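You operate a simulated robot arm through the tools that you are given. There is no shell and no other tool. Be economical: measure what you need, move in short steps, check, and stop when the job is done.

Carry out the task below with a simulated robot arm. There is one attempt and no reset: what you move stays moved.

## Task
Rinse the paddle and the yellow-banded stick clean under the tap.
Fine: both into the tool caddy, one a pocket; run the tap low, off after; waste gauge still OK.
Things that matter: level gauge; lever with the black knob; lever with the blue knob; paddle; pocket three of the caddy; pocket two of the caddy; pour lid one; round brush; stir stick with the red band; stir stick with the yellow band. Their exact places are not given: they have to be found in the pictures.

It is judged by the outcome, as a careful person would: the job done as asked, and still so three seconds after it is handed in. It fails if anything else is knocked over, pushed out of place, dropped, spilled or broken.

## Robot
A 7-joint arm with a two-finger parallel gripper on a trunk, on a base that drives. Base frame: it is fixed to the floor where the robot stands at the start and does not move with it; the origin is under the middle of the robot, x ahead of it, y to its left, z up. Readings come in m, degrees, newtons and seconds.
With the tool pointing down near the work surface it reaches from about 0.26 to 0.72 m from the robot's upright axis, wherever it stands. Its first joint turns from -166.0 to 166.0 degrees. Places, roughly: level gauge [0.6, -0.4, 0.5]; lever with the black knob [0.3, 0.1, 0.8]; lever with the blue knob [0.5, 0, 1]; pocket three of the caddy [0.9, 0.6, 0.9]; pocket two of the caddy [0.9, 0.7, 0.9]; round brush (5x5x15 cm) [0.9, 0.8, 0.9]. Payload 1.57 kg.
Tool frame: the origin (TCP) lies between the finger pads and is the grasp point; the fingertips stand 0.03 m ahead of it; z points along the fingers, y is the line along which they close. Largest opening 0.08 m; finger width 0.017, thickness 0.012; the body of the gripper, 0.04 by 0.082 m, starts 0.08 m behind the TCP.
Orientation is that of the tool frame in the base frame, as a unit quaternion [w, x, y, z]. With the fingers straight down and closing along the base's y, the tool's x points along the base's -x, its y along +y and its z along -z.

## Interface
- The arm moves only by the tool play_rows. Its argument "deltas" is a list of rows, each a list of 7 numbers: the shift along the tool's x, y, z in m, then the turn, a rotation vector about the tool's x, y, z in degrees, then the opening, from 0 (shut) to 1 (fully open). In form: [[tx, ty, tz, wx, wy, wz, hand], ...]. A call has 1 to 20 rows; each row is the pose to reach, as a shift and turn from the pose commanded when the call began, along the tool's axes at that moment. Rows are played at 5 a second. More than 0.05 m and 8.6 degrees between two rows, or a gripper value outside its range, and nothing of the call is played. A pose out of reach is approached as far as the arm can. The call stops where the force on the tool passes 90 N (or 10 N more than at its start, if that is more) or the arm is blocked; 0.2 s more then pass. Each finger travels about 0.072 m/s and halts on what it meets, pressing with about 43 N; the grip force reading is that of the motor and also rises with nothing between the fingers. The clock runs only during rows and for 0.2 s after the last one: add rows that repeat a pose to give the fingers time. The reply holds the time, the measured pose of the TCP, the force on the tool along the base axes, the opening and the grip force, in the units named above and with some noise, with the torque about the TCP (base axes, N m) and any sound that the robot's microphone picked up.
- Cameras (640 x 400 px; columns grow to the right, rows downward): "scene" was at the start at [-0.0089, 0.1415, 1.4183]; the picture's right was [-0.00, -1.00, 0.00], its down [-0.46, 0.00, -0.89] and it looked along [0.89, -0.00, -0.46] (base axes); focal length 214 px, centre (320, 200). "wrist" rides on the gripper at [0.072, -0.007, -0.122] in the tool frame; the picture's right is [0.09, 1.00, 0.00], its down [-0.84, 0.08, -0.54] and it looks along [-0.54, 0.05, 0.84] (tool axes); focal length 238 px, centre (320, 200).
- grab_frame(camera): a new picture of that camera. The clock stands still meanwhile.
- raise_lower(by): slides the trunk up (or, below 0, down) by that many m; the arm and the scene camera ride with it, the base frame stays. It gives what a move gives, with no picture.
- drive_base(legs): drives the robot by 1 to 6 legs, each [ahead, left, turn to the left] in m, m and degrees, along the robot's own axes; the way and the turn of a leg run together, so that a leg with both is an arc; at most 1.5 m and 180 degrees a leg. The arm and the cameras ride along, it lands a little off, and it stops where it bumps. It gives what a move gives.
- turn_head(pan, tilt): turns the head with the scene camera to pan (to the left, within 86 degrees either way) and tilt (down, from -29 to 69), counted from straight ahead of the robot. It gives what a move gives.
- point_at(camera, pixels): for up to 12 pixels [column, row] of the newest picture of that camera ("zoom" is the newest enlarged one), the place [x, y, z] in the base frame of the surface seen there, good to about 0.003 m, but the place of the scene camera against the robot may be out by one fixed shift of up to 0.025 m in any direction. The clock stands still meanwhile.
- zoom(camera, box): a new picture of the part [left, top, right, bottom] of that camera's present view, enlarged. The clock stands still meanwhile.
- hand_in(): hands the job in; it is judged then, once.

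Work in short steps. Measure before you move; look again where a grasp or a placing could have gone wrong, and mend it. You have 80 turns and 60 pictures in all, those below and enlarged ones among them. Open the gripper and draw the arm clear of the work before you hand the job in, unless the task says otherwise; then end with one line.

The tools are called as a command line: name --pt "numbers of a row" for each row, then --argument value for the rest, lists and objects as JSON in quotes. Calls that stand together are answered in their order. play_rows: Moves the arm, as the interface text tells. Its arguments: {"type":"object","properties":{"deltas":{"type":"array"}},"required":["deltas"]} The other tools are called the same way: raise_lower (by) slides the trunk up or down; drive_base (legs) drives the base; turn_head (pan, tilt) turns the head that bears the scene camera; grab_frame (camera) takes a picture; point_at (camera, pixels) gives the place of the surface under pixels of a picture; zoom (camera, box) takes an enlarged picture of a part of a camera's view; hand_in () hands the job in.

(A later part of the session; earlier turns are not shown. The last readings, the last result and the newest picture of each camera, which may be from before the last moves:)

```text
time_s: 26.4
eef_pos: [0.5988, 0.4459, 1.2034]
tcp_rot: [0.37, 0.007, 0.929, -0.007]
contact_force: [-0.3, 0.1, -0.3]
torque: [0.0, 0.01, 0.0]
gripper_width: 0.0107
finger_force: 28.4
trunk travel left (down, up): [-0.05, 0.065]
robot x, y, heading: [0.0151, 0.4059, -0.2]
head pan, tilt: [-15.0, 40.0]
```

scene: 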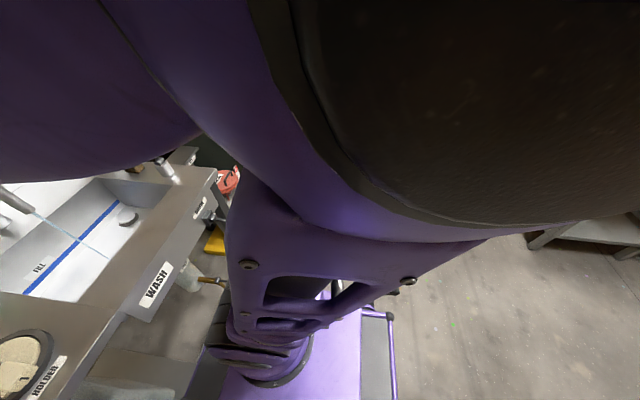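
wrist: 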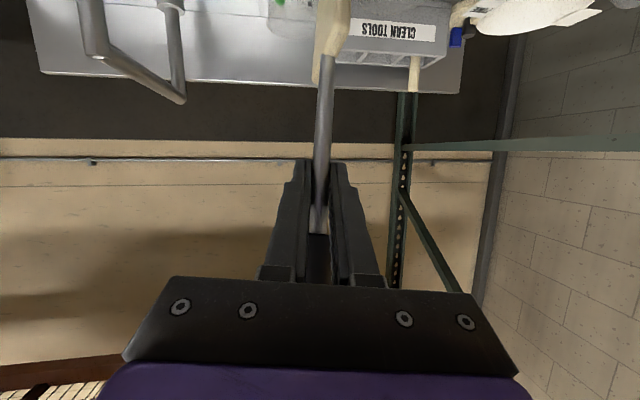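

Now I roll the paddle sideways 45° (blade pointing right-down toward the stream), staying left of it first.

play_rows --pt "0.007 0.004 0.017 5.48 0 -5.13 0" --pt "0.014 0.008 0.034 10.97 0 -10.27 0" --pt "0.021 0.012 0.05 16.45 0 -15.4 0" --pt "0.028 0.017 0.067 21.9 0 -20.5 0" --pt "0.036 0.021 0.084 27.4 0 -25.7 0" --pt "0.043 0.0255 0.1005 32.9 0 -30.8 0" --pt "0.065 0.018 0.125 32.9 0 -30.8 0" --pt "0.082 0.012 0.142 32.9 0 -30.8 0" --pt "0.098 0.006 0.159 32.9 0 -30.8 0" --pt "0.098 0.006 0.159 32.9 0 -30.8 0"

grab_frame --camera "wrist"

```text
time_s: 28.6
eef_pos: [0.6398, 0.4473, 1.0208]
tcp_rot: [0.338, -0.133, 0.858, -0.363]
contact_force: [-0.2, -0.3, -0.7]
torque: [0.04, -0.01, -0.03]
gripper_width: 0.011
finger_force: 28.5
trunk travel left (down, up): [-0.05, 0.065]
robot x, y, heading: [0.0115, 0.4056, -0.0]
head pan, tilt: [-15.0, 40.0]
```

```text
20 pictures are left
```

wrist: 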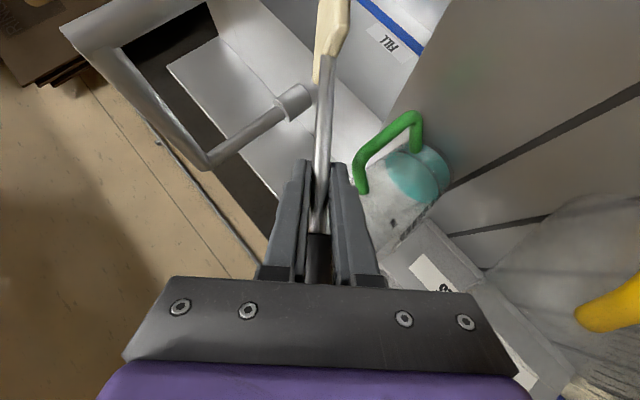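

The pose is good. I check where the blade and spout outlet are in this view.

point_at --camera "wrist" --pixels '[[333, 5], [330, 30], [343, 25], [318, 75], [325, 60], [326, 100], [80, 35], [72, 28], [205, 155]]'

```text
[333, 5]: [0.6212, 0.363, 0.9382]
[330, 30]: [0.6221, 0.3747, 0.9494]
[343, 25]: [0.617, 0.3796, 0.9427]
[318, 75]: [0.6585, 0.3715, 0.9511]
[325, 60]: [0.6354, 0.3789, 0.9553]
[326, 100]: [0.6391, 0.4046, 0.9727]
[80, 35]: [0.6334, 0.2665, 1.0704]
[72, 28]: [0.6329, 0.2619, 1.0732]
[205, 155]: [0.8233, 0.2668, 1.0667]
```

Blade starts ~9.5 cm below the grip and spans x≈0.617–0.66. I slide it under the stream and sweep along its length with small cross motions.

play_rows --pt "0.015 -0.023 0.017 0 0 0 0" --pt "0.0308 -0.0456 0.0346 0 0 0 0" --pt "0.0198 -0.0453 0.0447 0 0 0 0" --pt "0.0418 -0.0459 0.0245 0 0 0 0" --pt "0.0403 -0.0596 0.0453 0 0 0 0" --pt "0.0293 -0.0593 0.0554 0 0 0 0" --pt "0.0513 -0.0599 0.0352 0 0 0 0" --pt "0.0474 -0.0701 0.0533 0 0 0 0" --pt "0.0364 -0.0698 0.0634 0 0 0 0" --pt "0.0584 -0.0704 0.0432 0 0 0 0" --pt "0.0545 -0.0806 0.0613 0 0 0 0" --pt "0.0435 -0.0803 0.0714 0 0 0 0" --pt "0.0655 -0.0809 0.0512 0 0 0 0" --pt "0.0616 -0.0911 0.0693 0 0 0 0" --pt "0.0545 -0.0806 0.0613 0 0 0 0" --pt "0.0474 -0.0701 0.0533 0 0 0 0" --pt "0.0474 -0.0701 0.0533 0 0 0 0"

grab_frame --camera "scene"

```text
time_s: 32.2
eef_pos: [0.6379, 0.347, 1.0198]
tcp_rot: [0.339, -0.131, 0.858, -0.364]
contact_force: [-0.1, 0.1, -0.8]
torque: [0.08, 0.03, 0.01]
gripper_width: 0.011
finger_force: 28.5
trunk travel left (down, up): [-0.05, 0.065]
robot x, y, heading: [0.0138, 0.4089, 0.2]
head pan, tilt: [-15.0, 40.0]
```

```text
19 pictures are left
```

scene: 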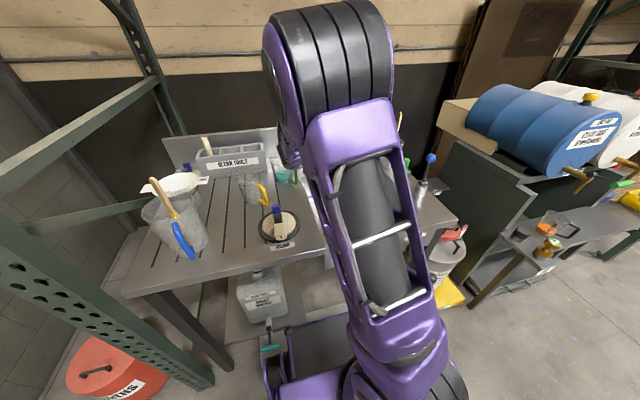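

The arm hides the sink from the scene camera; I check with the wrist.

grab_frame --camera "wrist"

zoom --camera "scene" --box '[430, 215, 480, 255]'

```text
18 pictures are left
```

wrist: 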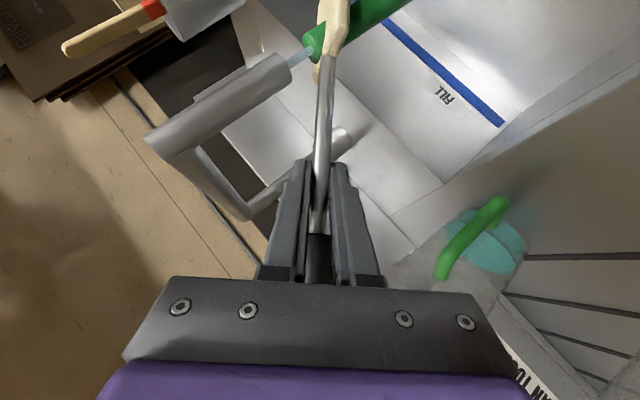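

```text
10.00 times, centred on (455, 235) of scene
```

zoom: 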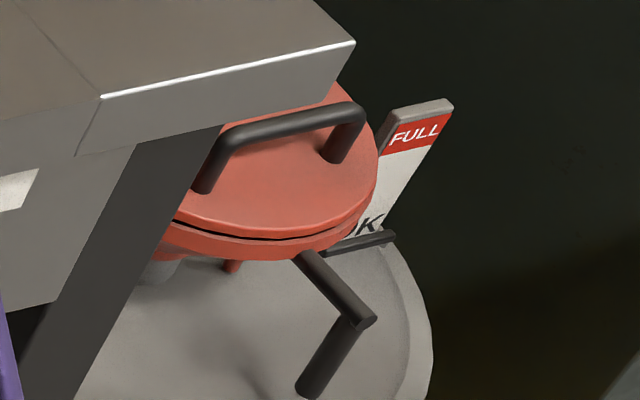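

The run-off below the blade is green: residue is washing off under the stream. The gauge bar is still at the bottom (OK). I keep sweeping.

play_rows --pt "-0.0166 0.0245 -0.0187 0 0 0 0" --pt "-0.0254 0.0247 -0.0106 0 0 0 0" --pt "-0.0078 0.0243 -0.0268 0 0 0 0" --pt "-0.0085 0.0126 -0.0096 0 0 0 0" --pt "-0.0173 0.0128 -0.0015 0 0 0 0" --pt "0.0003 0.0124 -0.0177 0 0 0 0" --pt "0 0 0 0 0 0 0" --pt "-0.0088 0.0002 0.0081 0 0 0 0" --pt "0.0088 -0.0002 -0.0081 0 0 0 0" --pt "0.0085 -0.0126 0.0096 0 0 0 0" --pt "-0.0003 -0.0124 0.0177 0 0 0 0" --pt "0.0173 -0.0128 0.0015 0 0 0 0" --pt "0.0166 -0.0245 0.0187 0 0 0 0" --pt "0.0078 -0.0243 0.0268 0 0 0 0" --pt "0.0254 -0.0247 0.0106 0 0 0 0" --pt "0.0166 -0.0245 0.0187 0 0 0 0" --pt "0.0085 -0.0126 0.0096 0 0 0 0" --pt "0 0 0 0 0 0 0" --pt "-0.0085 0.0126 -0.0096 0 0 0 0" --pt "-0.0085 0.0126 -0.0096 0 0 0 0"

grab_frame --camera "wrist"

```text
time_s: 36.4
eef_pos: [0.6378, 0.3643, 1.0201]
tcp_rot: [0.339, -0.131, 0.857, -0.365]
contact_force: [0.0, -0.8, -0.2]
torque: [0.03, 0.0, 0.03]
gripper_width: 0.0109
finger_force: 28.2
trunk travel left (down, up): [-0.05, 0.065]
robot x, y, heading: [0.0112, 0.4091, 0.1]
head pan, tilt: [-15.0, 40.0]
```

```text
16 pictures are left
```

wrist: 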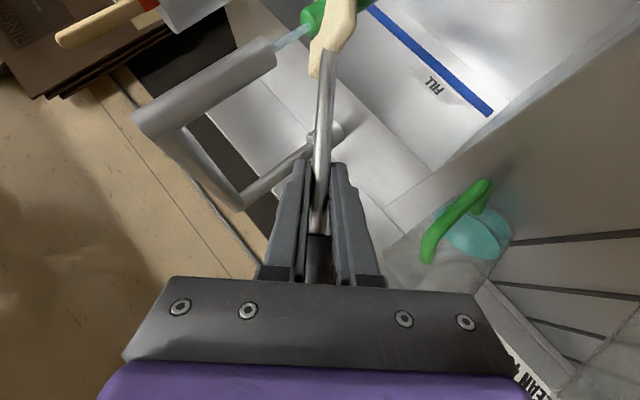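

point_at --camera "wrist" --pixels '[[312, 15], [306, 28], [362, 4], [325, 10], [295, 35], [285, 42], [345, 20], [315, 60]]'

zoom --camera "wrist" --box '[250, 0, 410, 100]'

```text
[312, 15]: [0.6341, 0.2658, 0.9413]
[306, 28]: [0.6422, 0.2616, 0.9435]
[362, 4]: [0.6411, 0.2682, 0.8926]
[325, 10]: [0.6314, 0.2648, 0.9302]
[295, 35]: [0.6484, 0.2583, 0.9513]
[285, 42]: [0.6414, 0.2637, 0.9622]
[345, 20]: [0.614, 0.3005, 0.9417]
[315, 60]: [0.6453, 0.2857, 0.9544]
```

```text
4.00 times, centred on (330, 50) of wrist
```

zoom: 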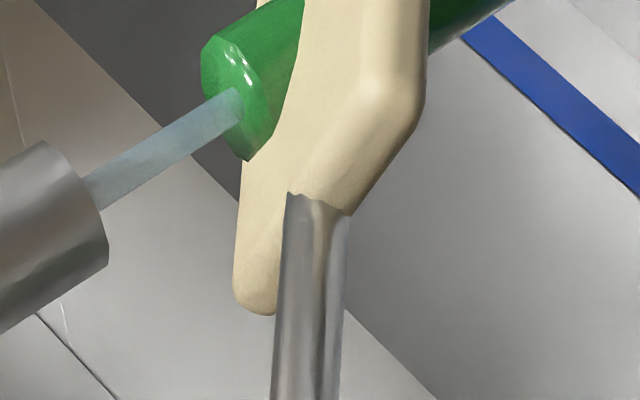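

The coaxial green column (from z≈0.945 down at (0.64, 0.263)) is coloured run-off. I rinse another pass covering the whole blade and check whether it clears.

play_rows --pt "-0.0085 0.0126 -0.0096 0 0 0 0" --pt "-0.0125 0.0186 -0.0141 0 0 0 0" --pt "-0.0125 0.0186 -0.0141 0 0 0 0" --pt "-0.0085 0.0126 -0.0096 0 0 0 0" --pt "0 0 0 0 0 0 0" --pt "0.0085 -0.0126 0.0096 0 0 0 0" --pt "0.0085 -0.0126 0.0096 0 0 0 0" --pt "0.0166 -0.0245 0.0187 0 0 0 0" --pt "0.0166 -0.0245 0.0187 0 0 0 0" --pt "0.022 -0.033 0.025 0 0 0 0" --pt "0.022 -0.033 0.025 0 0 0 0" --pt "0.0132 -0.0328 0.0331 0 0 0 0" --pt "0.0308 -0.0332 0.0169 0 0 0 0" --pt "0.0166 -0.0245 0.0187 0 0 0 0" --pt "0.0085 -0.0126 0.0096 0 0 0 0" --pt "0.0085 -0.0126 0.0096 0 0 0 0" --pt "0 0 0 0 0 0 0" --pt "0 0 0 0 0 0 0" --pt "-0.006 0.009 -0.007 0 0 0 0" --pt "0 0 0 0 0 0 0"

zoom --camera "wrist" --box '[220, 0, 440, 120]'

```text
time_s: 40.6
eef_pos: [0.6368, 0.3669, 1.0198]
tcp_rot: [0.338, -0.132, 0.858, -0.364]
contact_force: [-0.1, 0.0, -0.4]
torque: [0.02, 0.03, -0.02]
gripper_width: 0.0111
finger_force: 28.7
trunk travel left (down, up): [-0.05, 0.065]
robot x, y, heading: [0.0183, 0.4098, -0.1]
head pan, tilt: [-15.0, 40.0]
```

```text
2.91 times, centred on (330, 60) of wrist
```

zoom: 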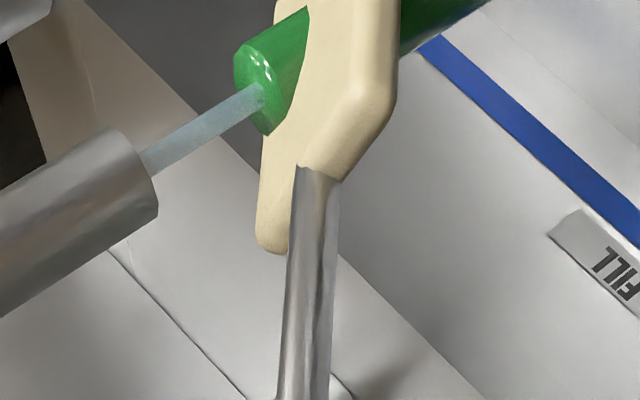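

Still green. I spend one more pass concentrating on blade middle and tip, then pull the paddle left out of the stream to compare.

play_rows --pt "0 0 0 0 0 0 0" --pt "0 0 0 0 0 0 0" --pt "0 0 0 0 0 0 0" --pt "-0.006 0.009 -0.007 0 0 0 0" --pt "-0.006 0.009 -0.007 0 0 0 0" --pt "-0.006 0.009 -0.007 0 0 0 0" --pt "-0.0095 0.014 -0.0107 0 0 0 0" --pt "-0.0095 0.014 -0.0107 0 0 0 0" --pt "0.006 -0.009 0.007 0 0 0 0" --pt "0.0128 -0.019 0.0144 0 0 0 0" --pt "0.0128 -0.019 0.0144 0 0 0 0" --pt "0.0128 -0.019 0.0144 0 0 0 0" --pt "0 0 0 0 0 0 0" --pt "-0.015 0.022 -0.017 0 0 0 0" --pt "-0.03 0.044 -0.034 0 0 0 0" --pt "-0.045 0.066 -0.051 0 0 0 0" --pt "-0.0474 0.0701 -0.0533 0 0 0 0" --pt "-0.0474 0.0701 -0.0533 0 0 0 0"

grab_frame --camera "wrist"

```text
time_s: 44.4
eef_pos: [0.6381, 0.4675, 1.0218]
tcp_rot: [0.338, -0.132, 0.858, -0.364]
contact_force: [0.1, 0.7, -1.0]
torque: [0.02, 0.0, -0.01]
gripper_width: 0.0107
finger_force: 29.1
trunk travel left (down, up): [-0.05, 0.065]
robot x, y, heading: [0.0154, 0.4065, 0.1]
head pan, tilt: [-15.0, 40.0]
```

```text
13 pictures are left
```

wrist: 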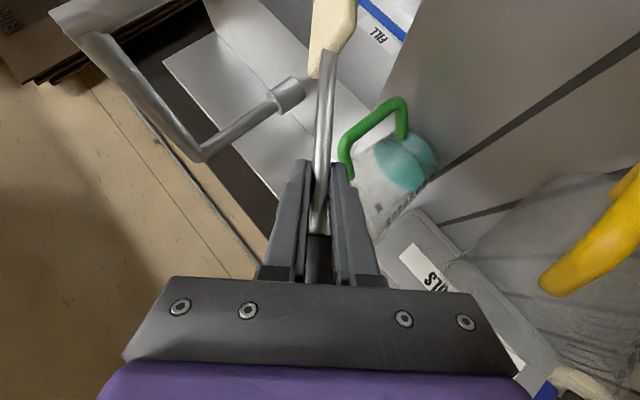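

The paddle has had about 15 s of sweeping under the stream. I now lift and roll it back upright, over the counter left of the sink.

play_rows --pt "-0.02 -0.023 -0.021 0 0 0 0" --pt "-0.04 -0.046 -0.042 -5.48 0 5.13 0" --pt "-0.06 -0.069 -0.063 -10.97 0 10.27 0" --pt "-0.08 -0.092 -0.084 -16.45 0 15.4 0" --pt "-0.1 -0.112 -0.105 -21.9 0 20.5 0" --pt "-0.111 -0.122 -0.1175 -27.4 0 25.7 0" --pt "-0.111 -0.122 -0.1175 -32.9 0 30.8 0" --pt "-0.111 -0.122 -0.1175 -32.9 0 30.8 0"

grab_frame --camera "wrist"

```text
time_s: 46.2
eef_pos: [0.6376, 0.4971, 1.2201]
tcp_rot: [0.371, 0.008, 0.928, -0.007]
contact_force: [-0.9, 0.1, -1.6]
torque: [-0.01, 0.0, 0.01]
gripper_width: 0.0106
finger_force: 28.6
trunk travel left (down, up): [-0.05, 0.065]
robot x, y, heading: [0.0136, 0.4098, 0.1]
head pan, tilt: [-15.0, 40.0]
```

```text
12 pictures are left
```

wrist: 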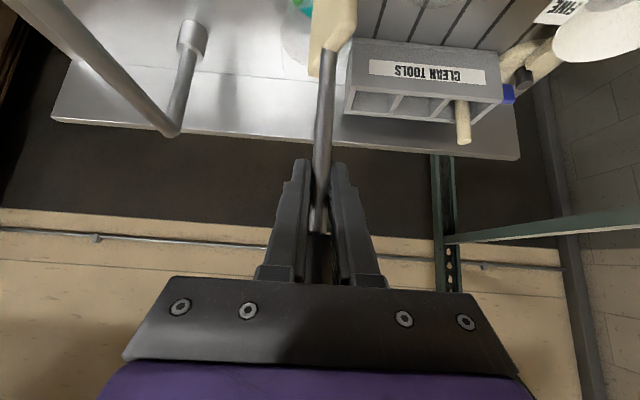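

The caddy's empty pockets are at (370,103) and (408,105). I measure rims, dividers and blade edges.

point_at --camera "wrist" --pixels '[[347, 86], [348, 113], [388, 108], [394, 98], [428, 108], [435, 103], [500, 104], [372, 117], [372, 92], [312, 40], [354, 20], [338, 42]]'

zoom --camera "wrist" --box '[290, 0, 520, 150]'

```text
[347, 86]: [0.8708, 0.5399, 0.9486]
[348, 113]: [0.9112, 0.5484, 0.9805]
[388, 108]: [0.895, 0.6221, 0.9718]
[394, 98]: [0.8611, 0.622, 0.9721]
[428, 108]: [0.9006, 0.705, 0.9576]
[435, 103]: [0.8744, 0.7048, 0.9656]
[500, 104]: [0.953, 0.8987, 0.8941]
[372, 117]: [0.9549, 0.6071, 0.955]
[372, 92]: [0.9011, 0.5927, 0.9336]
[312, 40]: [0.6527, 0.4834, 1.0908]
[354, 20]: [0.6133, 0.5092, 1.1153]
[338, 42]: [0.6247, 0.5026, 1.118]
```

```text
2.67 times, centred on (405, 75) of wrist
```

zoom: 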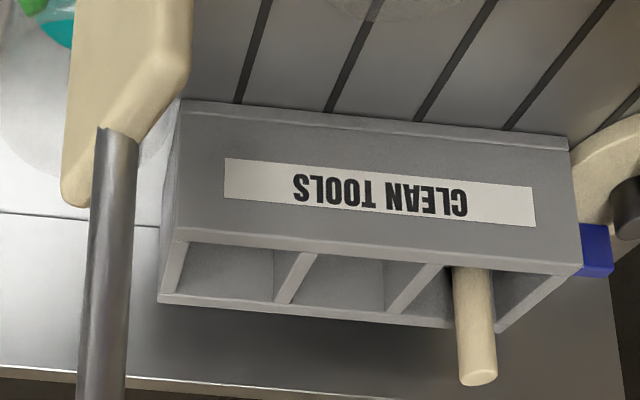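

point_at --camera "zoom" --pixels '[[220, 236], [220, 242], [220, 298], [345, 246], [345, 252], [340, 311], [180, 262], [295, 270], [420, 282], [66, 195], [170, 95], [188, 60]]'

```text
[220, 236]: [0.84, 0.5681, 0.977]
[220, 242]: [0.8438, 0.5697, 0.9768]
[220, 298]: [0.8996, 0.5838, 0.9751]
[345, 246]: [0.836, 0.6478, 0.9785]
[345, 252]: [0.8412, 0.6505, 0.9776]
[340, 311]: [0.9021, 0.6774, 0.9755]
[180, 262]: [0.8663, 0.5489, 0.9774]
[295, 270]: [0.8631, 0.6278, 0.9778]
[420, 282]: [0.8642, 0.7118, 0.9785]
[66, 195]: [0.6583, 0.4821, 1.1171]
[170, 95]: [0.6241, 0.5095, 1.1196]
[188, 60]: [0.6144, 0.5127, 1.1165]
```

Pocket three spans y 0.553–0.622, pocket two y 0.632–0.706, inner x 0.845–0.895, top z 0.977. The blade is 0.054 wide lying ~35° off x, so I yaw −40° so its width runs mostly along y, and move above pocket three.

play_rows --pt "-0.0192 0.0119 0.0216 3.4 0 3.6 0" --pt "-0.0383 0.0239 0.0432 6.9 0 7.25 0" --pt "-0.0575 0.0358 0.0648 10.3 0 10.9 0" --pt "-0.0766 0.0478 0.0864 13.75 0 14.5 0" --pt "-0.0958 0.0597 0.108 17.2 0 18.1 0" --pt "-0.1149 0.0716 0.1295 20.6 0 21.75 0" --pt "-0.1341 0.0836 0.1511 24.1 0 25.4 0" --pt "-0.1532 0.0955 0.1727 27.5 0 29 0" --pt "-0.1532 0.0955 0.1727 27.5 0 29 0"

```text
time_s: 48.2
eef_pos: [0.7557, 0.5479, 1.1643]
tcp_rot: [0.352, 0.326, 0.867, -0.132]
contact_force: [0.3, 2.7, 25.4]
torque: [-0.18, -0.34, 0.04]
gripper_width: 0.0114
finger_force: 29.3
out of reach, approached as far as the arm can: row 5, 6, 7, 8, 9
trunk travel left (down, up): [-0.05, 0.065]
robot x, y, heading: [0.0162, 0.4064, 0.1]
head pan, tilt: [-15.0, 40.0]
```

The target is out of reach from here and the paddle tip met something (25 N upward at z≈1.164). I back off up and toward the robot at once.

play_rows --pt "0.0 -0.035 -0.03 0 0 0 0" --pt "0.01 -0.075 -0.055 0 0 0 0" --pt "0.02 -0.115 -0.08 0 0 0 0" --pt "0.031 -0.1556 -0.097 0 0 0 0" --pt "0.031 -0.1556 -0.097 0 0 0 0"

grab_frame --camera "wrist"

```text
time_s: 49.4
eef_pos: [0.5844, 0.4911, 1.2066]
tcp_rot: [0.348, 0.326, 0.869, -0.134]
contact_force: [0.2, 0.1, -0.3]
torque: [-0.02, 0.0, -0.01]
gripper_width: 0.0111
finger_force: 28.5
trunk travel left (down, up): [-0.05, 0.065]
robot x, y, heading: [0.0103, 0.4082, 0.1]
head pan, tilt: [-15.0, 40.0]
```

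```text
10 pictures are left
```

wrist: 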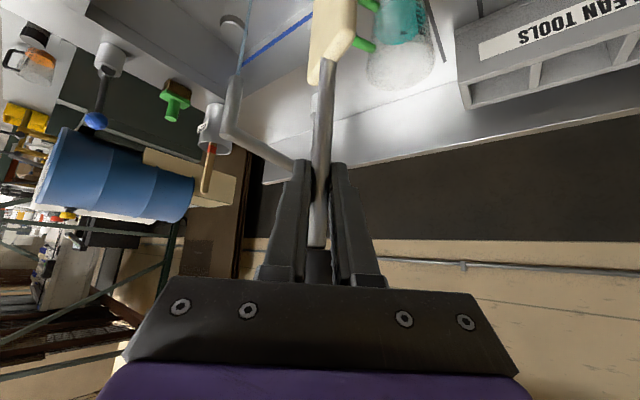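

Only the reach was the trouble; the green cup still stands. Raising the trunk lowers the arm relative to its shoulder and gains reach, so I raise it 6 cm, then set yaw −20° with a slight forward tilt, left of the cup's line.

raise_lower --by 0.06

play_rows --pt "0.007 0.032 0.0034 -3.4 -2.7 -2.8 0" --pt "0.014 0.064 0.007 -6.7 -5.4 -5.6 0" --pt "0.021 0.096 0.01 -10.1 -8 -8.4 0" --pt "0.028 0.128 0.0135 -13.4 -10.7 -11.2 0" --pt "0.0344 0.16 0.0169 -16.8 -13.4 -14 0" --pt "0.0344 0.16 0.0169 -16.8 -13.4 -14 0"

```text
time_s: 50.4
eef_pos: [0.5848, 0.4911, 1.266]
tcp_rot: [0.349, 0.325, 0.869, -0.134]
contact_force: [-0.2, -0.6, -0.9]
torque: [0.01, 0.03, 0.0]
gripper_width: 0.0109
finger_force: 29.0
trunk travel left (down, up): [-0.11, 0.005]
robot x, y, heading: [0.0153, 0.4111, -0.1]
head pan, tilt: [-15.0, 40.0]
```

```text
time_s: 51.8
eef_pos: [0.6809, 0.6174, 1.229]
tcp_rot: [0.472, 0.145, 0.866, -0.084]
contact_force: [0.3, -0.4, -0.6]
torque: [0.01, -0.01, 0.0]
gripper_width: 0.0108
finger_force: 28.8
trunk travel left (down, up): [-0.11, 0.005]
robot x, y, heading: [0.0135, 0.4096, -0.1]
head pan, tilt: [-15.0, 40.0]
```

Orientation is as wanted. I move forward to above pocket three with the blade bottom kept ~5 cm above the rim.

play_rows --pt "-0.015 0.0066 0.025 0 0 0 0" --pt "-0.03 0.0132 0.05 0 0 0 0" --pt "-0.046 0.0198 0.075 0 0 0 0" --pt "-0.061 0.0264 0.1 0 0 0 0" --pt "-0.076 0.033 0.125 0 0 0 0" --pt "-0.076 0.033 0.125 0 0 0 0"

grab_frame --camera "wrist"

```text
time_s: 53.2
eef_pos: [0.8291, 0.6028, 1.2238]
tcp_rot: [0.471, 0.144, 0.866, -0.083]
contact_force: [-0.1, 0.6, -1.2]
torque: [0.02, 0.0, -0.02]
gripper_width: 0.0108
finger_force: 28.8
trunk travel left (down, up): [-0.11, 0.005]
robot x, y, heading: [0.0163, 0.4108, 0.1]
head pan, tilt: [-15.0, 40.0]
```

```text
9 pictures are left
```

wrist: 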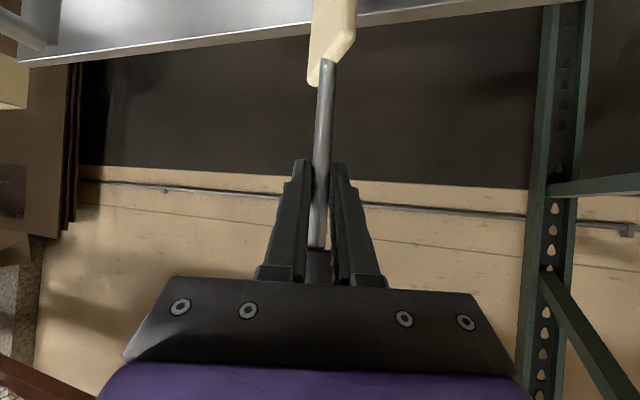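

Reached. I measure the paddle's shaft and blade to know the tip's place.

point_at --camera "wrist" --pixels '[[318, 215], [321, 150], [325, 80], [330, 5], [316, 3], [350, 3], [312, 75], [353, 35], [335, 60]]'

```text
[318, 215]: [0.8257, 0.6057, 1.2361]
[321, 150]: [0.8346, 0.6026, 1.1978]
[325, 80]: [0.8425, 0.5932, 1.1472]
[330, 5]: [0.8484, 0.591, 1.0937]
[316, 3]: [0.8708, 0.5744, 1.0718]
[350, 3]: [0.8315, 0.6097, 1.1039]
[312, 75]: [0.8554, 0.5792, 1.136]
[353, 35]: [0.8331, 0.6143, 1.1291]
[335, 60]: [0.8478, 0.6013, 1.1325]
```

Tilt is ~13° and the blade lies ~125–135°. I yaw a further −18° and reduce the tilt for a better fit, centring on pocket three.

play_rows --pt "-0.003 0.0015 0.0095 4.8 2.7 3.6 0" --pt "-0.005 0.003 0.019 9.7 5.5 7.3 0" --pt "-0.008 0.0045 0.0285 14.5 8.2 10.9 0" --pt "-0.008 0.0045 0.0285 14.5 8.2 10.9 0"

```text
time_s: 54.2
eef_pos: [0.7852, 0.5673, 1.1907]
tcp_rot: [0.392, 0.292, 0.861, -0.137]
contact_force: [-0.4, 0.3, 0.0]
torque: [-0.03, -0.01, -0.03]
gripper_width: 0.0107
finger_force: 28.5
out of reach, approached as far as the arm can: row 1, 2, 3, 4
trunk travel left (down, up): [-0.11, 0.005]
robot x, y, heading: [0.0128, 0.4083, -0.1]
head pan, tilt: [-15.0, 40.0]
```

With this yaw the arm falls ~4–7 cm short. I back the paddle off to a safe spot, then move the base gently 4 cm ahead (bumper at x≈0.31, nearest obstacles at ≥0.345 and off to the side).

play_rows --pt "0.005 0.003 -0.03 -1.5 -1 -1.3 0" --pt "0.01 0.006 -0.06 -3 -2 -2.6 0" --pt "0.0155 0.008 -0.087 -4.6 -3 -3.8 0" --pt "0.0155 0.008 -0.087 -4.6 -3 -3.8 0"

drive_base --legs '[[0.04, 0, 0]]'

```text
time_s: 55.2
eef_pos: [0.7294, 0.6177, 1.2333]
tcp_rot: [0.421, 0.242, 0.866, -0.122]
contact_force: [-0.3, 0.0, -0.6]
torque: [0.0, 0.0, 0.01]
gripper_width: 0.0112
finger_force: 29.1
trunk travel left (down, up): [-0.11, 0.005]
robot x, y, heading: [0.0116, 0.405, -0.1]
head pan, tilt: [-15.0, 40.0]
```

```text
time_s: 55.9
eef_pos: [0.7297, 0.6164, 1.2329]
tcp_rot: [0.421, 0.242, 0.866, -0.123]
contact_force: [0.5, 0.5, -1.1]
torque: [0.0, 0.01, -0.02]
gripper_width: 0.0107
finger_force: 28.8
trunk travel left (down, up): [-0.11, 0.005]
robot x, y, heading: [0.0132, 0.4097, 0.1]
head pan, tilt: [-15.0, 40.0]
stopped in leg 1: the robot was blocked; the commanded pose is now the measured one
```

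The base is blocked straight ahead too, so something is touching at its front-left. I back off, shift right 6 cm and then go ahead, which should clear it.

drive_base --legs '[[-0.03, 0, 0], [0, -0.06, 0], [0.08, 0, 0]]'

```text
time_s: 58.1
eef_pos: [0.7315, 0.5565, 1.2285]
tcp_rot: [0.42, 0.243, 0.865, -0.126]
contact_force: [0.0, -0.1, -0.9]
torque: [0.02, 0.01, 0.01]
gripper_width: 0.0109
finger_force: 28.4
trunk travel left (down, up): [-0.11, 0.005]
robot x, y, heading: [0.015, 0.3477, 0.1]
head pan, tilt: [-15.0, 40.0]
stopped in leg 3: the robot was blocked; the commanded pose is now the measured one
```

So the base simply can't go beyond x≈0.015; the earlier leftward stop was from its slight forward component. I raise/retract the paddle a little, back off 3 cm and drive left ~0.27 to stand nearer the caddy's line.

play_rows --pt "-0.0045 -0.0135 -0.03 0 0 0 0" --pt "-0.009 -0.027 -0.061 0 0 0 0" --pt "-0.009 -0.027 -0.061 0 0 0 0"

drive_base --legs '[[-0.03, 0, 0], [0, 0.27, 0]]'

```text
time_s: 58.9
eef_pos: [0.6804, 0.557, 1.2742]
tcp_rot: [0.42, 0.243, 0.866, -0.125]
contact_force: [0.1, -0.1, -1.2]
torque: [0.01, 0.0, 0.02]
gripper_width: 0.0112
finger_force: 28.8
trunk travel left (down, up): [-0.11, 0.005]
robot x, y, heading: [0.0142, 0.3525, -0.1]
head pan, tilt: [-15.0, 40.0]
```

```text
time_s: 62.5
eef_pos: [0.6531, 0.8187, 1.2754]
tcp_rot: [0.42, 0.243, 0.865, -0.125]
contact_force: [0.2, -0.1, -0.7]
torque: [-0.02, -0.01, -0.01]
gripper_width: 0.0109
finger_force: 29.3
trunk travel left (down, up): [-0.11, 0.005]
robot x, y, heading: [-0.0164, 0.6139, -0.1]
head pan, tilt: [-15.0, 40.0]
```

The arm now has room, but the blade's true width lies ~162° at tool yaw 0, so it cannot enter the pocket with this grasp. I'll stand the paddle back in its cup exactly as it came out, regrasp it with a turned and flatter hand, re-rinse it, then place it. First: above the cup in the original orientation.

play_rows --pt "-0.011 -0.031 0.015 -4 1.4 -3.6 0" --pt "-0.0225 -0.0627 0.03 -8 2.7 -7.3 0" --pt "-0.0337 -0.094 0.0452 -12 4.1 -10.9 0" --pt "-0.045 -0.1253 0.0603 -16 5.5 -14.5 0" --pt "-0.056 -0.1567 0.0753 -20 6.8 -18.2 0" --pt "-0.0674 -0.188 0.0904 -24 8.2 -21.8 0" --pt "-0.04 -0.1875 0.1118 -24 8.2 -21.8 0" --pt "-0.0122 -0.187 0.1333 -24 8.2 -21.8 0" --pt "-0.0122 -0.187 0.1333 -24 8.2 -21.8 0"

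grab_frame --camera "wrist"

```text
time_s: 64.5
eef_pos: [0.6494, 0.5986, 1.2036]
tcp_rot: [0.366, -0.006, 0.93, -0.003]
contact_force: [0.1, 0.2, -0.2]
torque: [0.01, 0.01, 0.0]
gripper_width: 0.0106
finger_force: 29.1
trunk travel left (down, up): [-0.11, 0.005]
robot x, y, heading: [-0.0176, 0.6113, -0.4]
head pan, tilt: [-15.0, 40.0]
```

```text
8 pictures are left
```

wrist: 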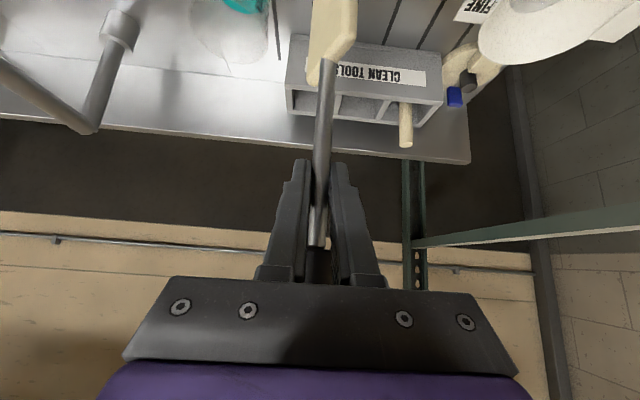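

Same view as after extraction. I lower straight down in small steps to just above the cup's bottom.

play_rows --pt "0.0204 0 0.022 0 0 0 0" --pt "0.0409 0 0.0439 0 0 0 0" --pt "0.0613 0 0.0659 0 0 0 0" --pt "0.075 0 0.0805 0 0 0 0" --pt "0.0865 0 0.093 0 0 0 0" --pt "0.0865 0 0.093 0 0 0 0"

```text
time_s: 65.9
eef_pos: [0.6479, 0.5975, 1.0763]
tcp_rot: [0.367, -0.006, 0.93, -0.004]
contact_force: [0.2, 0.2, -1.2]
torque: [-0.01, -0.01, 0.01]
gripper_width: 0.011
finger_force: 28.7
trunk travel left (down, up): [-0.11, 0.005]
robot x, y, heading: [-0.0157, 0.6128, -0.0]
head pan, tilt: [-15.0, 40.0]
```

I settle the paddle, open, withdraw along the tool axis, and turn the hand to yaw +50°, pitch 65° at a stand-off for regrasping.

play_rows --pt "0.0034 0 0.0037 0 0 0 0" --pt "0.0034 0 0.0037 0 0 0 0" --pt "0.0034 0 0.0037 0 0 0 0.3" --pt "0.0034 0 0.0037 0 0 0 0.7" --pt "0.0034 0 0.0037 0 0 0 1" --pt "0.0034 0 0.0037 0 0 0 1" --pt "0 0 -0.04 0 0 0 1" --pt "0 0 -0.085 0 0 0 1" --pt "0 0 -0.13 0 0 0 1" --pt "0.003 -0.0126 -0.126 -5.8 -2.9 -4.2 1" --pt "0.005 -0.025 -0.12 -11.6 -5.8 -8.5 1" --pt "0.008 -0.038 -0.115 -17.4 -8.7 -12.7 1" --pt "0.01 -0.05 -0.11 -23.2 -11.7 -17 1" --pt "0.013 -0.063 -0.103 -29 -14.6 -21.2 1" --pt "0.015 -0.075 -0.097 -34.8 -17.5 -25.5 1" --pt "0.018 -0.088 -0.0906 -40.6 -20.4 -29.7 1" --pt "0.018 -0.088 -0.0906 -40.6 -20.4 -29.7 1"

grab_frame --camera "wrist"

```text
time_s: 69.5
eef_pos: [0.5738, 0.5082, 1.1316]
tcp_rot: [0.484, -0.364, 0.763, 0.224]
contact_force: [0.0, -0.2, -1.2]
torque: [0.04, 0.0, 0.0]
gripper_width: 0.0799
finger_force: 0.0
trunk travel left (down, up): [-0.11, 0.005]
robot x, y, heading: [-0.0172, 0.6153, -0.1]
head pan, tilt: [-15.0, 40.0]
```

```text
7 pictures are left
```

wrist: 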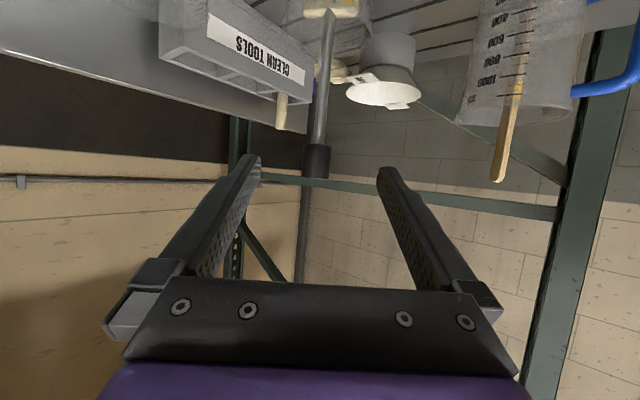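

The paddle stands in its cup. I measure its cap, shaft and also the yellow-band stick.

point_at --camera "wrist" --pixels '[[317, 165], [321, 135], [324, 100], [326, 70], [328, 30], [497, 170], [508, 115], [515, 90], [325, 14]]'

```text
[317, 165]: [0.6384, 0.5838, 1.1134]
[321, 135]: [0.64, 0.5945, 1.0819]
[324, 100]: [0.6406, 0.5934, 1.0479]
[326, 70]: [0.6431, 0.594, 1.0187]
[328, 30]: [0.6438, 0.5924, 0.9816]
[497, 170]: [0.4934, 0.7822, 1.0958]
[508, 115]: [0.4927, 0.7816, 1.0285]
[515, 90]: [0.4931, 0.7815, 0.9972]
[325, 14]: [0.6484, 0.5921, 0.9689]
```

Shaft axis ≈ (0.644, 0.597). I slide in along the tool axis, grip at z≈1.07, and lift straight up 14 cm.

play_rows --pt "0.0025 0.001 0.045 0 0 0 1" --pt "0.005 0.002 0.09 0 0 0 1" --pt "0.0068 0.003 0.1285 0 0 0 1" --pt "0.0068 0.003 0.1285 0 0 0 1" --pt "0.0068 0.003 0.1285 0 0 0 0.5" --pt "0.0068 0.003 0.1285 0 0 0 0" --pt "0.0068 0.003 0.1285 0 0 0 0" --pt "0.0068 0.003 0.1285 0 0 0 0" --pt "0.0068 0.003 0.1285 0 0 0 0" --pt "0.0068 0.003 0.1285 0 0 0 0" --pt "-0.0247 0.0026 0.1135 0 0 0 0" --pt "-0.0562 0.0022 0.0985 0 0 0 0" --pt "-0.0878 0.0018 0.0835 0 0 0 0" --pt "-0.1194 0.0015 0.0685 0 0 0 0" --pt "-0.1284 0.0014 0.0642 0 0 0 0" --pt "-0.1284 0.0014 0.0642 0 0 0 0"

```text
time_s: 72.9
eef_pos: [0.6436, 0.599, 1.2196]
tcp_rot: [0.484, -0.364, 0.764, 0.224]
contact_force: [0.1, 0.0, -0.5]
torque: [0.02, 0.01, 0.0]
gripper_width: 0.0113
finger_force: 29.0
trunk travel left (down, up): [-0.11, 0.005]
robot x, y, heading: [-0.0152, 0.6139, -0.4]
head pan, tilt: [-15.0, 40.0]
```

Regrasped. I carry it back to the tap for a fresh rinse (its other side now up), rolling it sideways again.

play_rows --pt "0.0094 -0.008 -0.0079 7.56 2.5 -2.2 0" --pt "0.0188 -0.016 -0.0158 15.1 5 -4.4 0" --pt "0.0282 -0.024 -0.0237 22.7 7.5 -6.6 0" --pt "0.0376 -0.032 -0.0316 30.2 10 -8.9 0" --pt "0.047 -0.04 -0.0394 37.8 12.6 -11.1 0" --pt "0.0564 -0.048 -0.0473 45.4 15.1 -13.3 0" --pt "0.0658 -0.056 -0.0552 52.9 17.6 -15.5 0" --pt "0.0752 -0.064 -0.0631 60.5 20.1 -17.7 0" --pt "0.1137 -0.0682 -0.051 60.5 20.1 -17.7 0" --pt "0.1522 -0.0723 -0.0389 60.5 20.1 -17.7 0" --pt "0.1908 -0.0765 -0.0268 60.5 20.1 -17.7 0" --pt "0.2293 -0.0807 -0.0147 60.5 20.1 -17.7 0" --pt "0.2413 -0.1033 -0.0394 60.5 20.1 -17.7 0" --pt "0.2533 -0.1258 -0.064 60.5 20.1 -17.7 0" --pt "0.2533 -0.1258 -0.064 60.5 20.1 -17.7 0" --pt "0.2618 -0.1416 -0.0813 60.5 20.1 -17.7 0" --pt "0.2618 -0.1416 -0.0813 60.5 20.1 -17.7 0" --pt "0.2737 -0.1638 -0.1056 60.5 20.1 -17.7 0" --pt "0.2737 -0.1638 -0.1056 60.5 20.1 -17.7 0" --pt "0.2618 -0.1416 -0.0813 60.5 20.1 -17.7 0"

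```text
time_s: 77.1
eef_pos: [0.6392, 0.3639, 1.0212]
tcp_rot: [0.493, -0.212, 0.778, -0.326]
contact_force: [-0.8, -0.1, -0.8]
torque: [0.01, 0.02, 0.03]
gripper_width: 0.011
finger_force: 28.1
out of reach, approached as far as the arm can: row 7
trunk travel left (down, up): [-0.11, 0.005]
robot x, y, heading: [-0.0183, 0.6142, -0.2]
head pan, tilt: [-15.0, 40.0]
```

In position under the stream. One more sweep over the whole blade, then a look.

play_rows --pt "-0.0195 0.0209 -0.0089 0 0 0 0" --pt "-0.0245 0.0208 0.0021 0 0 0 0" --pt "-0.0145 0.021 -0.0199 0 0 0 0" --pt "-0.01 0.0105 -0.0045 0 0 0 0" --pt "-0.015 0.0104 0.0065 0 0 0 0" --pt "-0.005 0.0106 -0.0155 0 0 0 0" --pt "-0.005 0 0.011 0 0 0 0" --pt "0.005 0 -0.011 0 0 0 0" --pt "0.0114 -0.0122 0.0052 0 0 0 0" --pt "0.0064 -0.0122 0.0162 0 0 0 0" --pt "0.0164 -0.0122 -0.0058 0 0 0 0" --pt "0.0228 -0.0244 0.0104 0 0 0 0" --pt "0.0178 -0.0244 0.0214 0 0 0 0" --pt "0.0278 -0.0244 -0.0006 0 0 0 0" --pt "0.0114 -0.0122 0.0052 0 0 0 0" --pt "0 0 0 0 0 0 0" --pt "0 0 0 0 0 0 0"

grab_frame --camera "wrist"

```text
time_s: 80.7
eef_pos: [0.6367, 0.3642, 1.0219]
tcp_rot: [0.492, -0.211, 0.779, -0.326]
contact_force: [-0.3, -0.3, -0.6]
torque: [0.02, -0.01, -0.01]
gripper_width: 0.0108
finger_force: 28.5
trunk travel left (down, up): [-0.11, 0.005]
robot x, y, heading: [-0.0146, 0.6115, -0.3]
head pan, tilt: [-15.0, 40.0]
```

```text
6 pictures are left
```

wrist: 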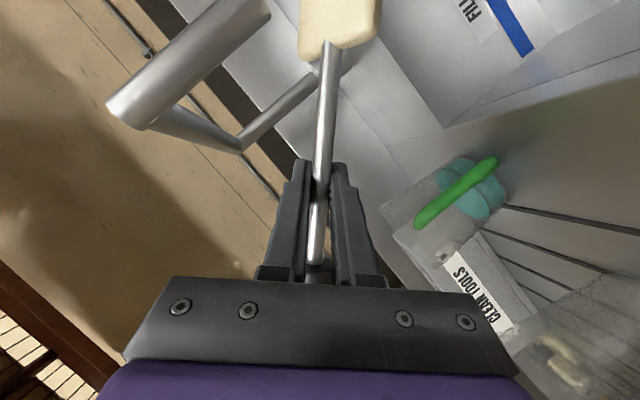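

The blade now lies broad along the closing direction, so with the hand at yaw 0 it will fit the pocket. I lift, roll upright, and travel to above pocket three.

play_rows --pt "-0.0313 -0.0122 -0.016 -3.2 0 6.8 0" --pt "-0.0626 -0.0245 -0.032 -6.3 -0.1 13.6 0" --pt "-0.094 -0.0367 -0.048 -9.5 -0.2 20.3 0" --pt "-0.1253 -0.0489 -0.0641 -12.7 -0.2 27.1 0" --pt "-0.1566 -0.0612 -0.0801 -15.8 -0.3 33.9 0" --pt "-0.1879 -0.0734 -0.0961 -19 -0.4 40.7 0" --pt "-0.2176 -0.0446 -0.1024 -19 -0.4 40.7 0" --pt "-0.2473 -0.0158 -0.1087 -19 -0.4 40.7 0" --pt "-0.2771 0.013 -0.115 -19 -0.4 40.7 0" --pt "-0.2908 0.0136 -0.0836 -19 -0.4 40.7 0" --pt "-0.3045 0.0142 -0.0522 -19 -0.4 40.7 0" --pt "-0.3183 0.0148 -0.0209 -19 -0.4 40.7 0" --pt "-0.332 0.0154 0.0105 -19 -0.4 40.7 0" --pt "-0.346 0.0187 0.0487 -19 -0.4 40.7 0" --pt "-0.3599 0.0219 0.0868 -19 -0.4 40.7 0" --pt "-0.3599 0.0219 0.0868 -19 -0.4 40.7 0"

grab_frame --camera "wrist"

```text
time_s: 84.1
eef_pos: [0.8672, 0.5866, 1.2047]
tcp_rot: [0.535, -0.006, 0.845, -0.004]
contact_force: [0.7, -0.9, -0.6]
torque: [0.03, -0.02, 0.01]
gripper_width: 0.011
finger_force: 29.0
trunk travel left (down, up): [-0.11, 0.005]
robot x, y, heading: [-0.0116, 0.6131, 0.0]
head pan, tilt: [-15.0, 40.0]
```

```text
5 pictures are left
```

wrist: 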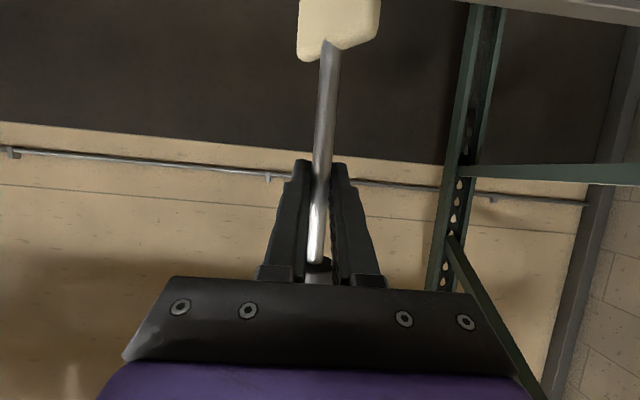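

Reached exactly. I measure the shaft and blade to align with pocket three's centre (0.870, 0.588).

point_at --camera "wrist" --pixels '[[317, 230], [325, 120], [329, 60], [303, 30], [375, 25], [340, 10], [302, 55], [360, 35]]'

```text
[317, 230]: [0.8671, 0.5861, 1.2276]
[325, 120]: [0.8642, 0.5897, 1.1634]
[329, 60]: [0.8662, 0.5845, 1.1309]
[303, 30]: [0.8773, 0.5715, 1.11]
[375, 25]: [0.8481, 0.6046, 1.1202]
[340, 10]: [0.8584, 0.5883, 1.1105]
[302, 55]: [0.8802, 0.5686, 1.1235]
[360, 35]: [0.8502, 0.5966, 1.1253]
```

The blade face lies at ~132°, centred over the pocket; turning another −17° gives a comfortable fit. I do that and lower until the blade's end is about 3 cm inside, checking forces.

play_rows --pt "0.006 0.001 0.003 5.1 0 2.4 0" --pt "0.012 0.001 0.006 10.3 0 4.9 0" --pt "0.018 0.001 0.0086 15.4 0 7.3 0" --pt "0.027 0.001 0.0128 15.4 0 7.3 0" --pt "0.036 0.001 0.017 15.4 0 7.3 0" --pt "0.045 0.001 0.0214 15.4 0 7.3 0" --pt "0.0542 0.001 0.0257 15.4 0 7.3 0" --pt "0.0542 0.001 0.0257 15.4 0 7.3 0"

```text
time_s: 85.9
eef_pos: [0.8687, 0.5871, 1.1455]
tcp_rot: [0.531, 0.118, 0.835, -0.082]
contact_force: [-0.4, -0.2, -1.0]
torque: [0.01, 0.02, -0.02]
gripper_width: 0.0111
finger_force: 28.5
trunk travel left (down, up): [-0.11, 0.005]
robot x, y, heading: [-0.0187, 0.6096, -0.3]
head pan, tilt: [-15.0, 40.0]
```

No contact. I continue lowering toward the pocket floor.

play_rows --pt "0.0136 0 0.0063 0 0 0 0" --pt "0.0272 0 0.0127 0 0 0 0" --pt "0.0408 0.0005 0.019 0 0 0 0" --pt "0.0525 0.0005 0.0245 0 0 0 0" --pt "0.0589 0.001 0.0274 0 0 0 0" --pt "0.0589 0.001 0.0274 0 0 0 0"

```text
time_s: 87.3
eef_pos: [0.8693, 0.5874, 1.0792]
tcp_rot: [0.531, 0.118, 0.835, -0.082]
contact_force: [0.4, -0.9, -1.1]
torque: [0.01, 0.0, 0.02]
gripper_width: 0.0108
finger_force: 28.8
trunk travel left (down, up): [-0.11, 0.005]
robot x, y, heading: [-0.0121, 0.6106, -0.2]
head pan, tilt: [-15.0, 40.0]
```

Still free. I go 8 mm lower, release, and withdraw along the tool axis.

play_rows --pt "0.0036 0 0.0017 0 0 0 0" --pt "0.0072 0 0.0034 0 0 0 0" --pt "0.0072 0 0.0034 0 0 0 0" --pt "0.0072 0 0.0034 0 0 0 0.3" --pt "0.0072 0 0.0034 0 0 0 0.7" --pt "0.0072 0 0.0034 0 0 0 1" --pt "0.0072 0 0.0034 0 0 0 1" --pt "0.0072 0 -0.035 0 0 0 1" --pt "0.0072 0 -0.075 0 0 0 1" --pt "0.0072 0 -0.12 0 0 0 1" --pt "-0.03 0 -0.15 0 0 0 1" --pt "-0.07 0 -0.18 0 0 0 1" --pt "-0.07 0 -0.18 0 0 0 1"

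grab_frame --camera "wrist"

```text
time_s: 90.1
eef_pos: [0.7421, 0.626, 1.2223]
tcp_rot: [0.531, 0.119, 0.835, -0.082]
contact_force: [0.3, -0.6, 0.0]
torque: [0.05, -0.01, 0.01]
gripper_width: 0.0799
finger_force: 0.1
trunk travel left (down, up): [-0.11, 0.005]
robot x, y, heading: [-0.0135, 0.6132, -0.1]
head pan, tilt: [-15.0, 40.0]
```

```text
4 pictures are left
```

wrist: 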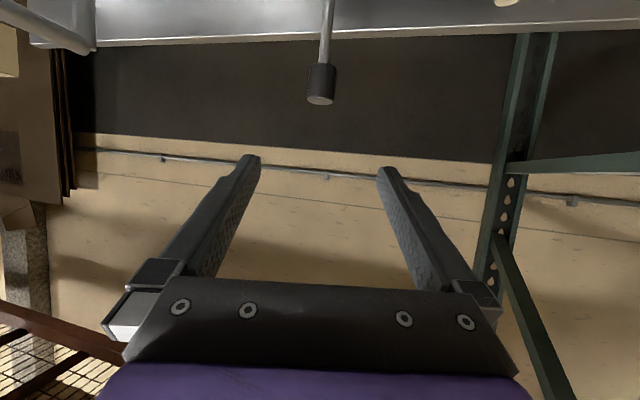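

The paddle stands in pocket three (its cap at (320,85)). Next the stick: axis ≈ (0.4935, 0.785), top z≈1.107. I go above it with pitch 45°, come straight down to z≈1.085 and close.

play_rows --pt "0.0212 0.0117 -0.0348 -2 2.8 -1.4 1" --pt "0.0423 0.0233 -0.0697 -4 5.6 -2.8 1" --pt "0.0635 0.035 -0.1045 -6 8.4 -4.2 1" --pt "0.0847 0.0466 -0.1393 -7.9 11.3 -5.5 1" --pt "0.1059 0.0583 -0.1741 -9.9 14.1 -6.9 1" --pt "0.127 0.0699 -0.209 -11.9 16.9 -8.3 1" --pt "0.1482 0.0816 -0.2438 -13.9 19.7 -9.7 1" --pt "0.1482 0.0816 -0.2438 -13.9 19.7 -9.7 1" --pt "0.1799 0.082 -0.229 -13.9 19.7 -9.7 1" --pt "0.2116 0.0825 -0.2143 -13.9 19.7 -9.7 1" --pt "0.2433 0.0829 -0.1995 -13.9 19.7 -9.7 1" --pt "0.2433 0.0829 -0.1995 -13.9 19.7 -9.7 1" --pt "0.2433 0.0829 -0.1995 -13.9 19.7 -9.7 0.5" --pt "0.2433 0.0829 -0.1995 -13.9 19.7 -9.7 0" --pt "0.2433 0.0829 -0.1995 -13.9 19.7 -9.7 0" --pt "0.2433 0.0829 -0.1995 -13.9 19.7 -9.7 0" --pt "0.2433 0.0829 -0.1995 -13.9 19.7 -9.7 0" --pt "0.2433 0.0829 -0.1995 -13.9 19.7 -9.7 0"

```text
time_s: 93.9
eef_pos: [0.4916, 0.7863, 1.0817]
tcp_rot: [0.383, -0.005, 0.924, -0.004]
contact_force: [-0.4, -0.3, 1.2]
torque: [0.02, -0.01, 0.03]
gripper_width: 0.0076
finger_force: 27.4
trunk travel left (down, up): [-0.11, 0.005]
robot x, y, heading: [-0.0166, 0.6137, -0.0]
head pan, tilt: [-15.0, 40.0]
```

The stick is held (opening 0.0076). I lift it straight out 17 cm, carry it toward the sink at height, and roll it sideways left of the stream.

play_rows --pt "-0.03 0 -0.03 0 0 0 0" --pt "-0.06 0 -0.06 0 0 0 0" --pt "-0.09 0 -0.09 0 0 0 0" --pt "-0.1204 0 -0.1202 0 0 0 0" --pt "-0.132 -0.041 -0.1025 0 0 0 0" --pt "-0.1437 -0.082 -0.0848 0 0 0 0" --pt "-0.1553 -0.1226 -0.067 0 0 0 0" --pt "-0.167 -0.1634 -0.0493 0 0 0 0" --pt "-0.1786 -0.2043 -0.0316 0 0 0 0" --pt "-0.1903 -0.2451 -0.0139 0 0 0 0" --pt "-0.2019 -0.286 0.0038 0 0 0 0" --pt "-0.1875 -0.291 0.0182 5.3 0 -5.3 0" --pt "-0.1731 -0.296 0.0325 10.6 0 -10.6 0" --pt "-0.1587 -0.301 0.0469 15.9 0 -15.9 0" --pt "-0.1443 -0.306 0.0613 21.2 0 -21.2 0" --pt "-0.13 -0.311 0.0756 26.5 0 -26.5 0" --pt "-0.1155 -0.316 0.09 31.8 0 -31.8 0" --pt "-0.1155 -0.316 0.09 31.8 0 -31.8 0"

```text
time_s: 97.7
eef_pos: [0.6395, 0.4719, 1.1036]
tcp_rot: [0.353, -0.152, 0.851, -0.359]
contact_force: [0.7, 0.6, 0.4]
torque: [0.03, 0.0, 0.0]
gripper_width: 0.0078
finger_force: 26.5
trunk travel left (down, up): [-0.11, 0.005]
robot x, y, heading: [-0.0156, 0.6154, -0.4]
head pan, tilt: [-15.0, 40.0]
```

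Held in place. I lower and slide it under the stream so the stream crosses the lower stick, then look.

play_rows --pt "0.025 0.0024 0.025 0 0 0 0" --pt "0.05 0.0048 0.05 0 0 0 0" --pt "0.0763 0.0073 0.0759 0 0 0 0" --pt "0.0866 -0.0066 0.086 0 0 0 0" --pt "0.0968 -0.0205 0.0961 0 0 0 0" --pt "0.0968 -0.0205 0.0961 0 0 0 0"

grab_frame --camera "wrist"

```text
time_s: 99.1
eef_pos: [0.6396, 0.3612, 1.0238]
tcp_rot: [0.354, -0.15, 0.851, -0.357]
contact_force: [0.5, 0.6, -0.6]
torque: [0.0, -0.02, -0.02]
gripper_width: 0.008
finger_force: 26.9
trunk travel left (down, up): [-0.11, 0.005]
robot x, y, heading: [-0.0167, 0.6099, -0.3]
head pan, tilt: [-15.0, 40.0]
```

```text
3 pictures are left
```

wrist: 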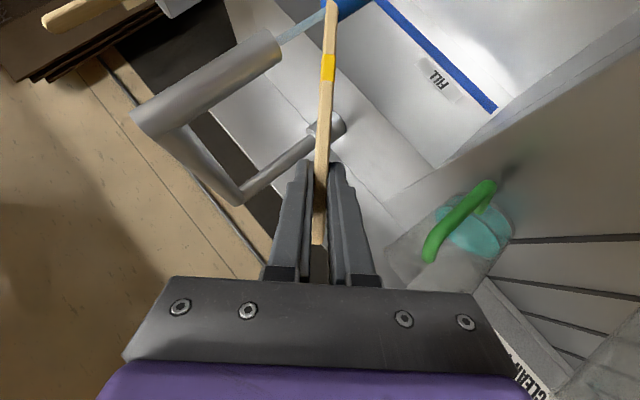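

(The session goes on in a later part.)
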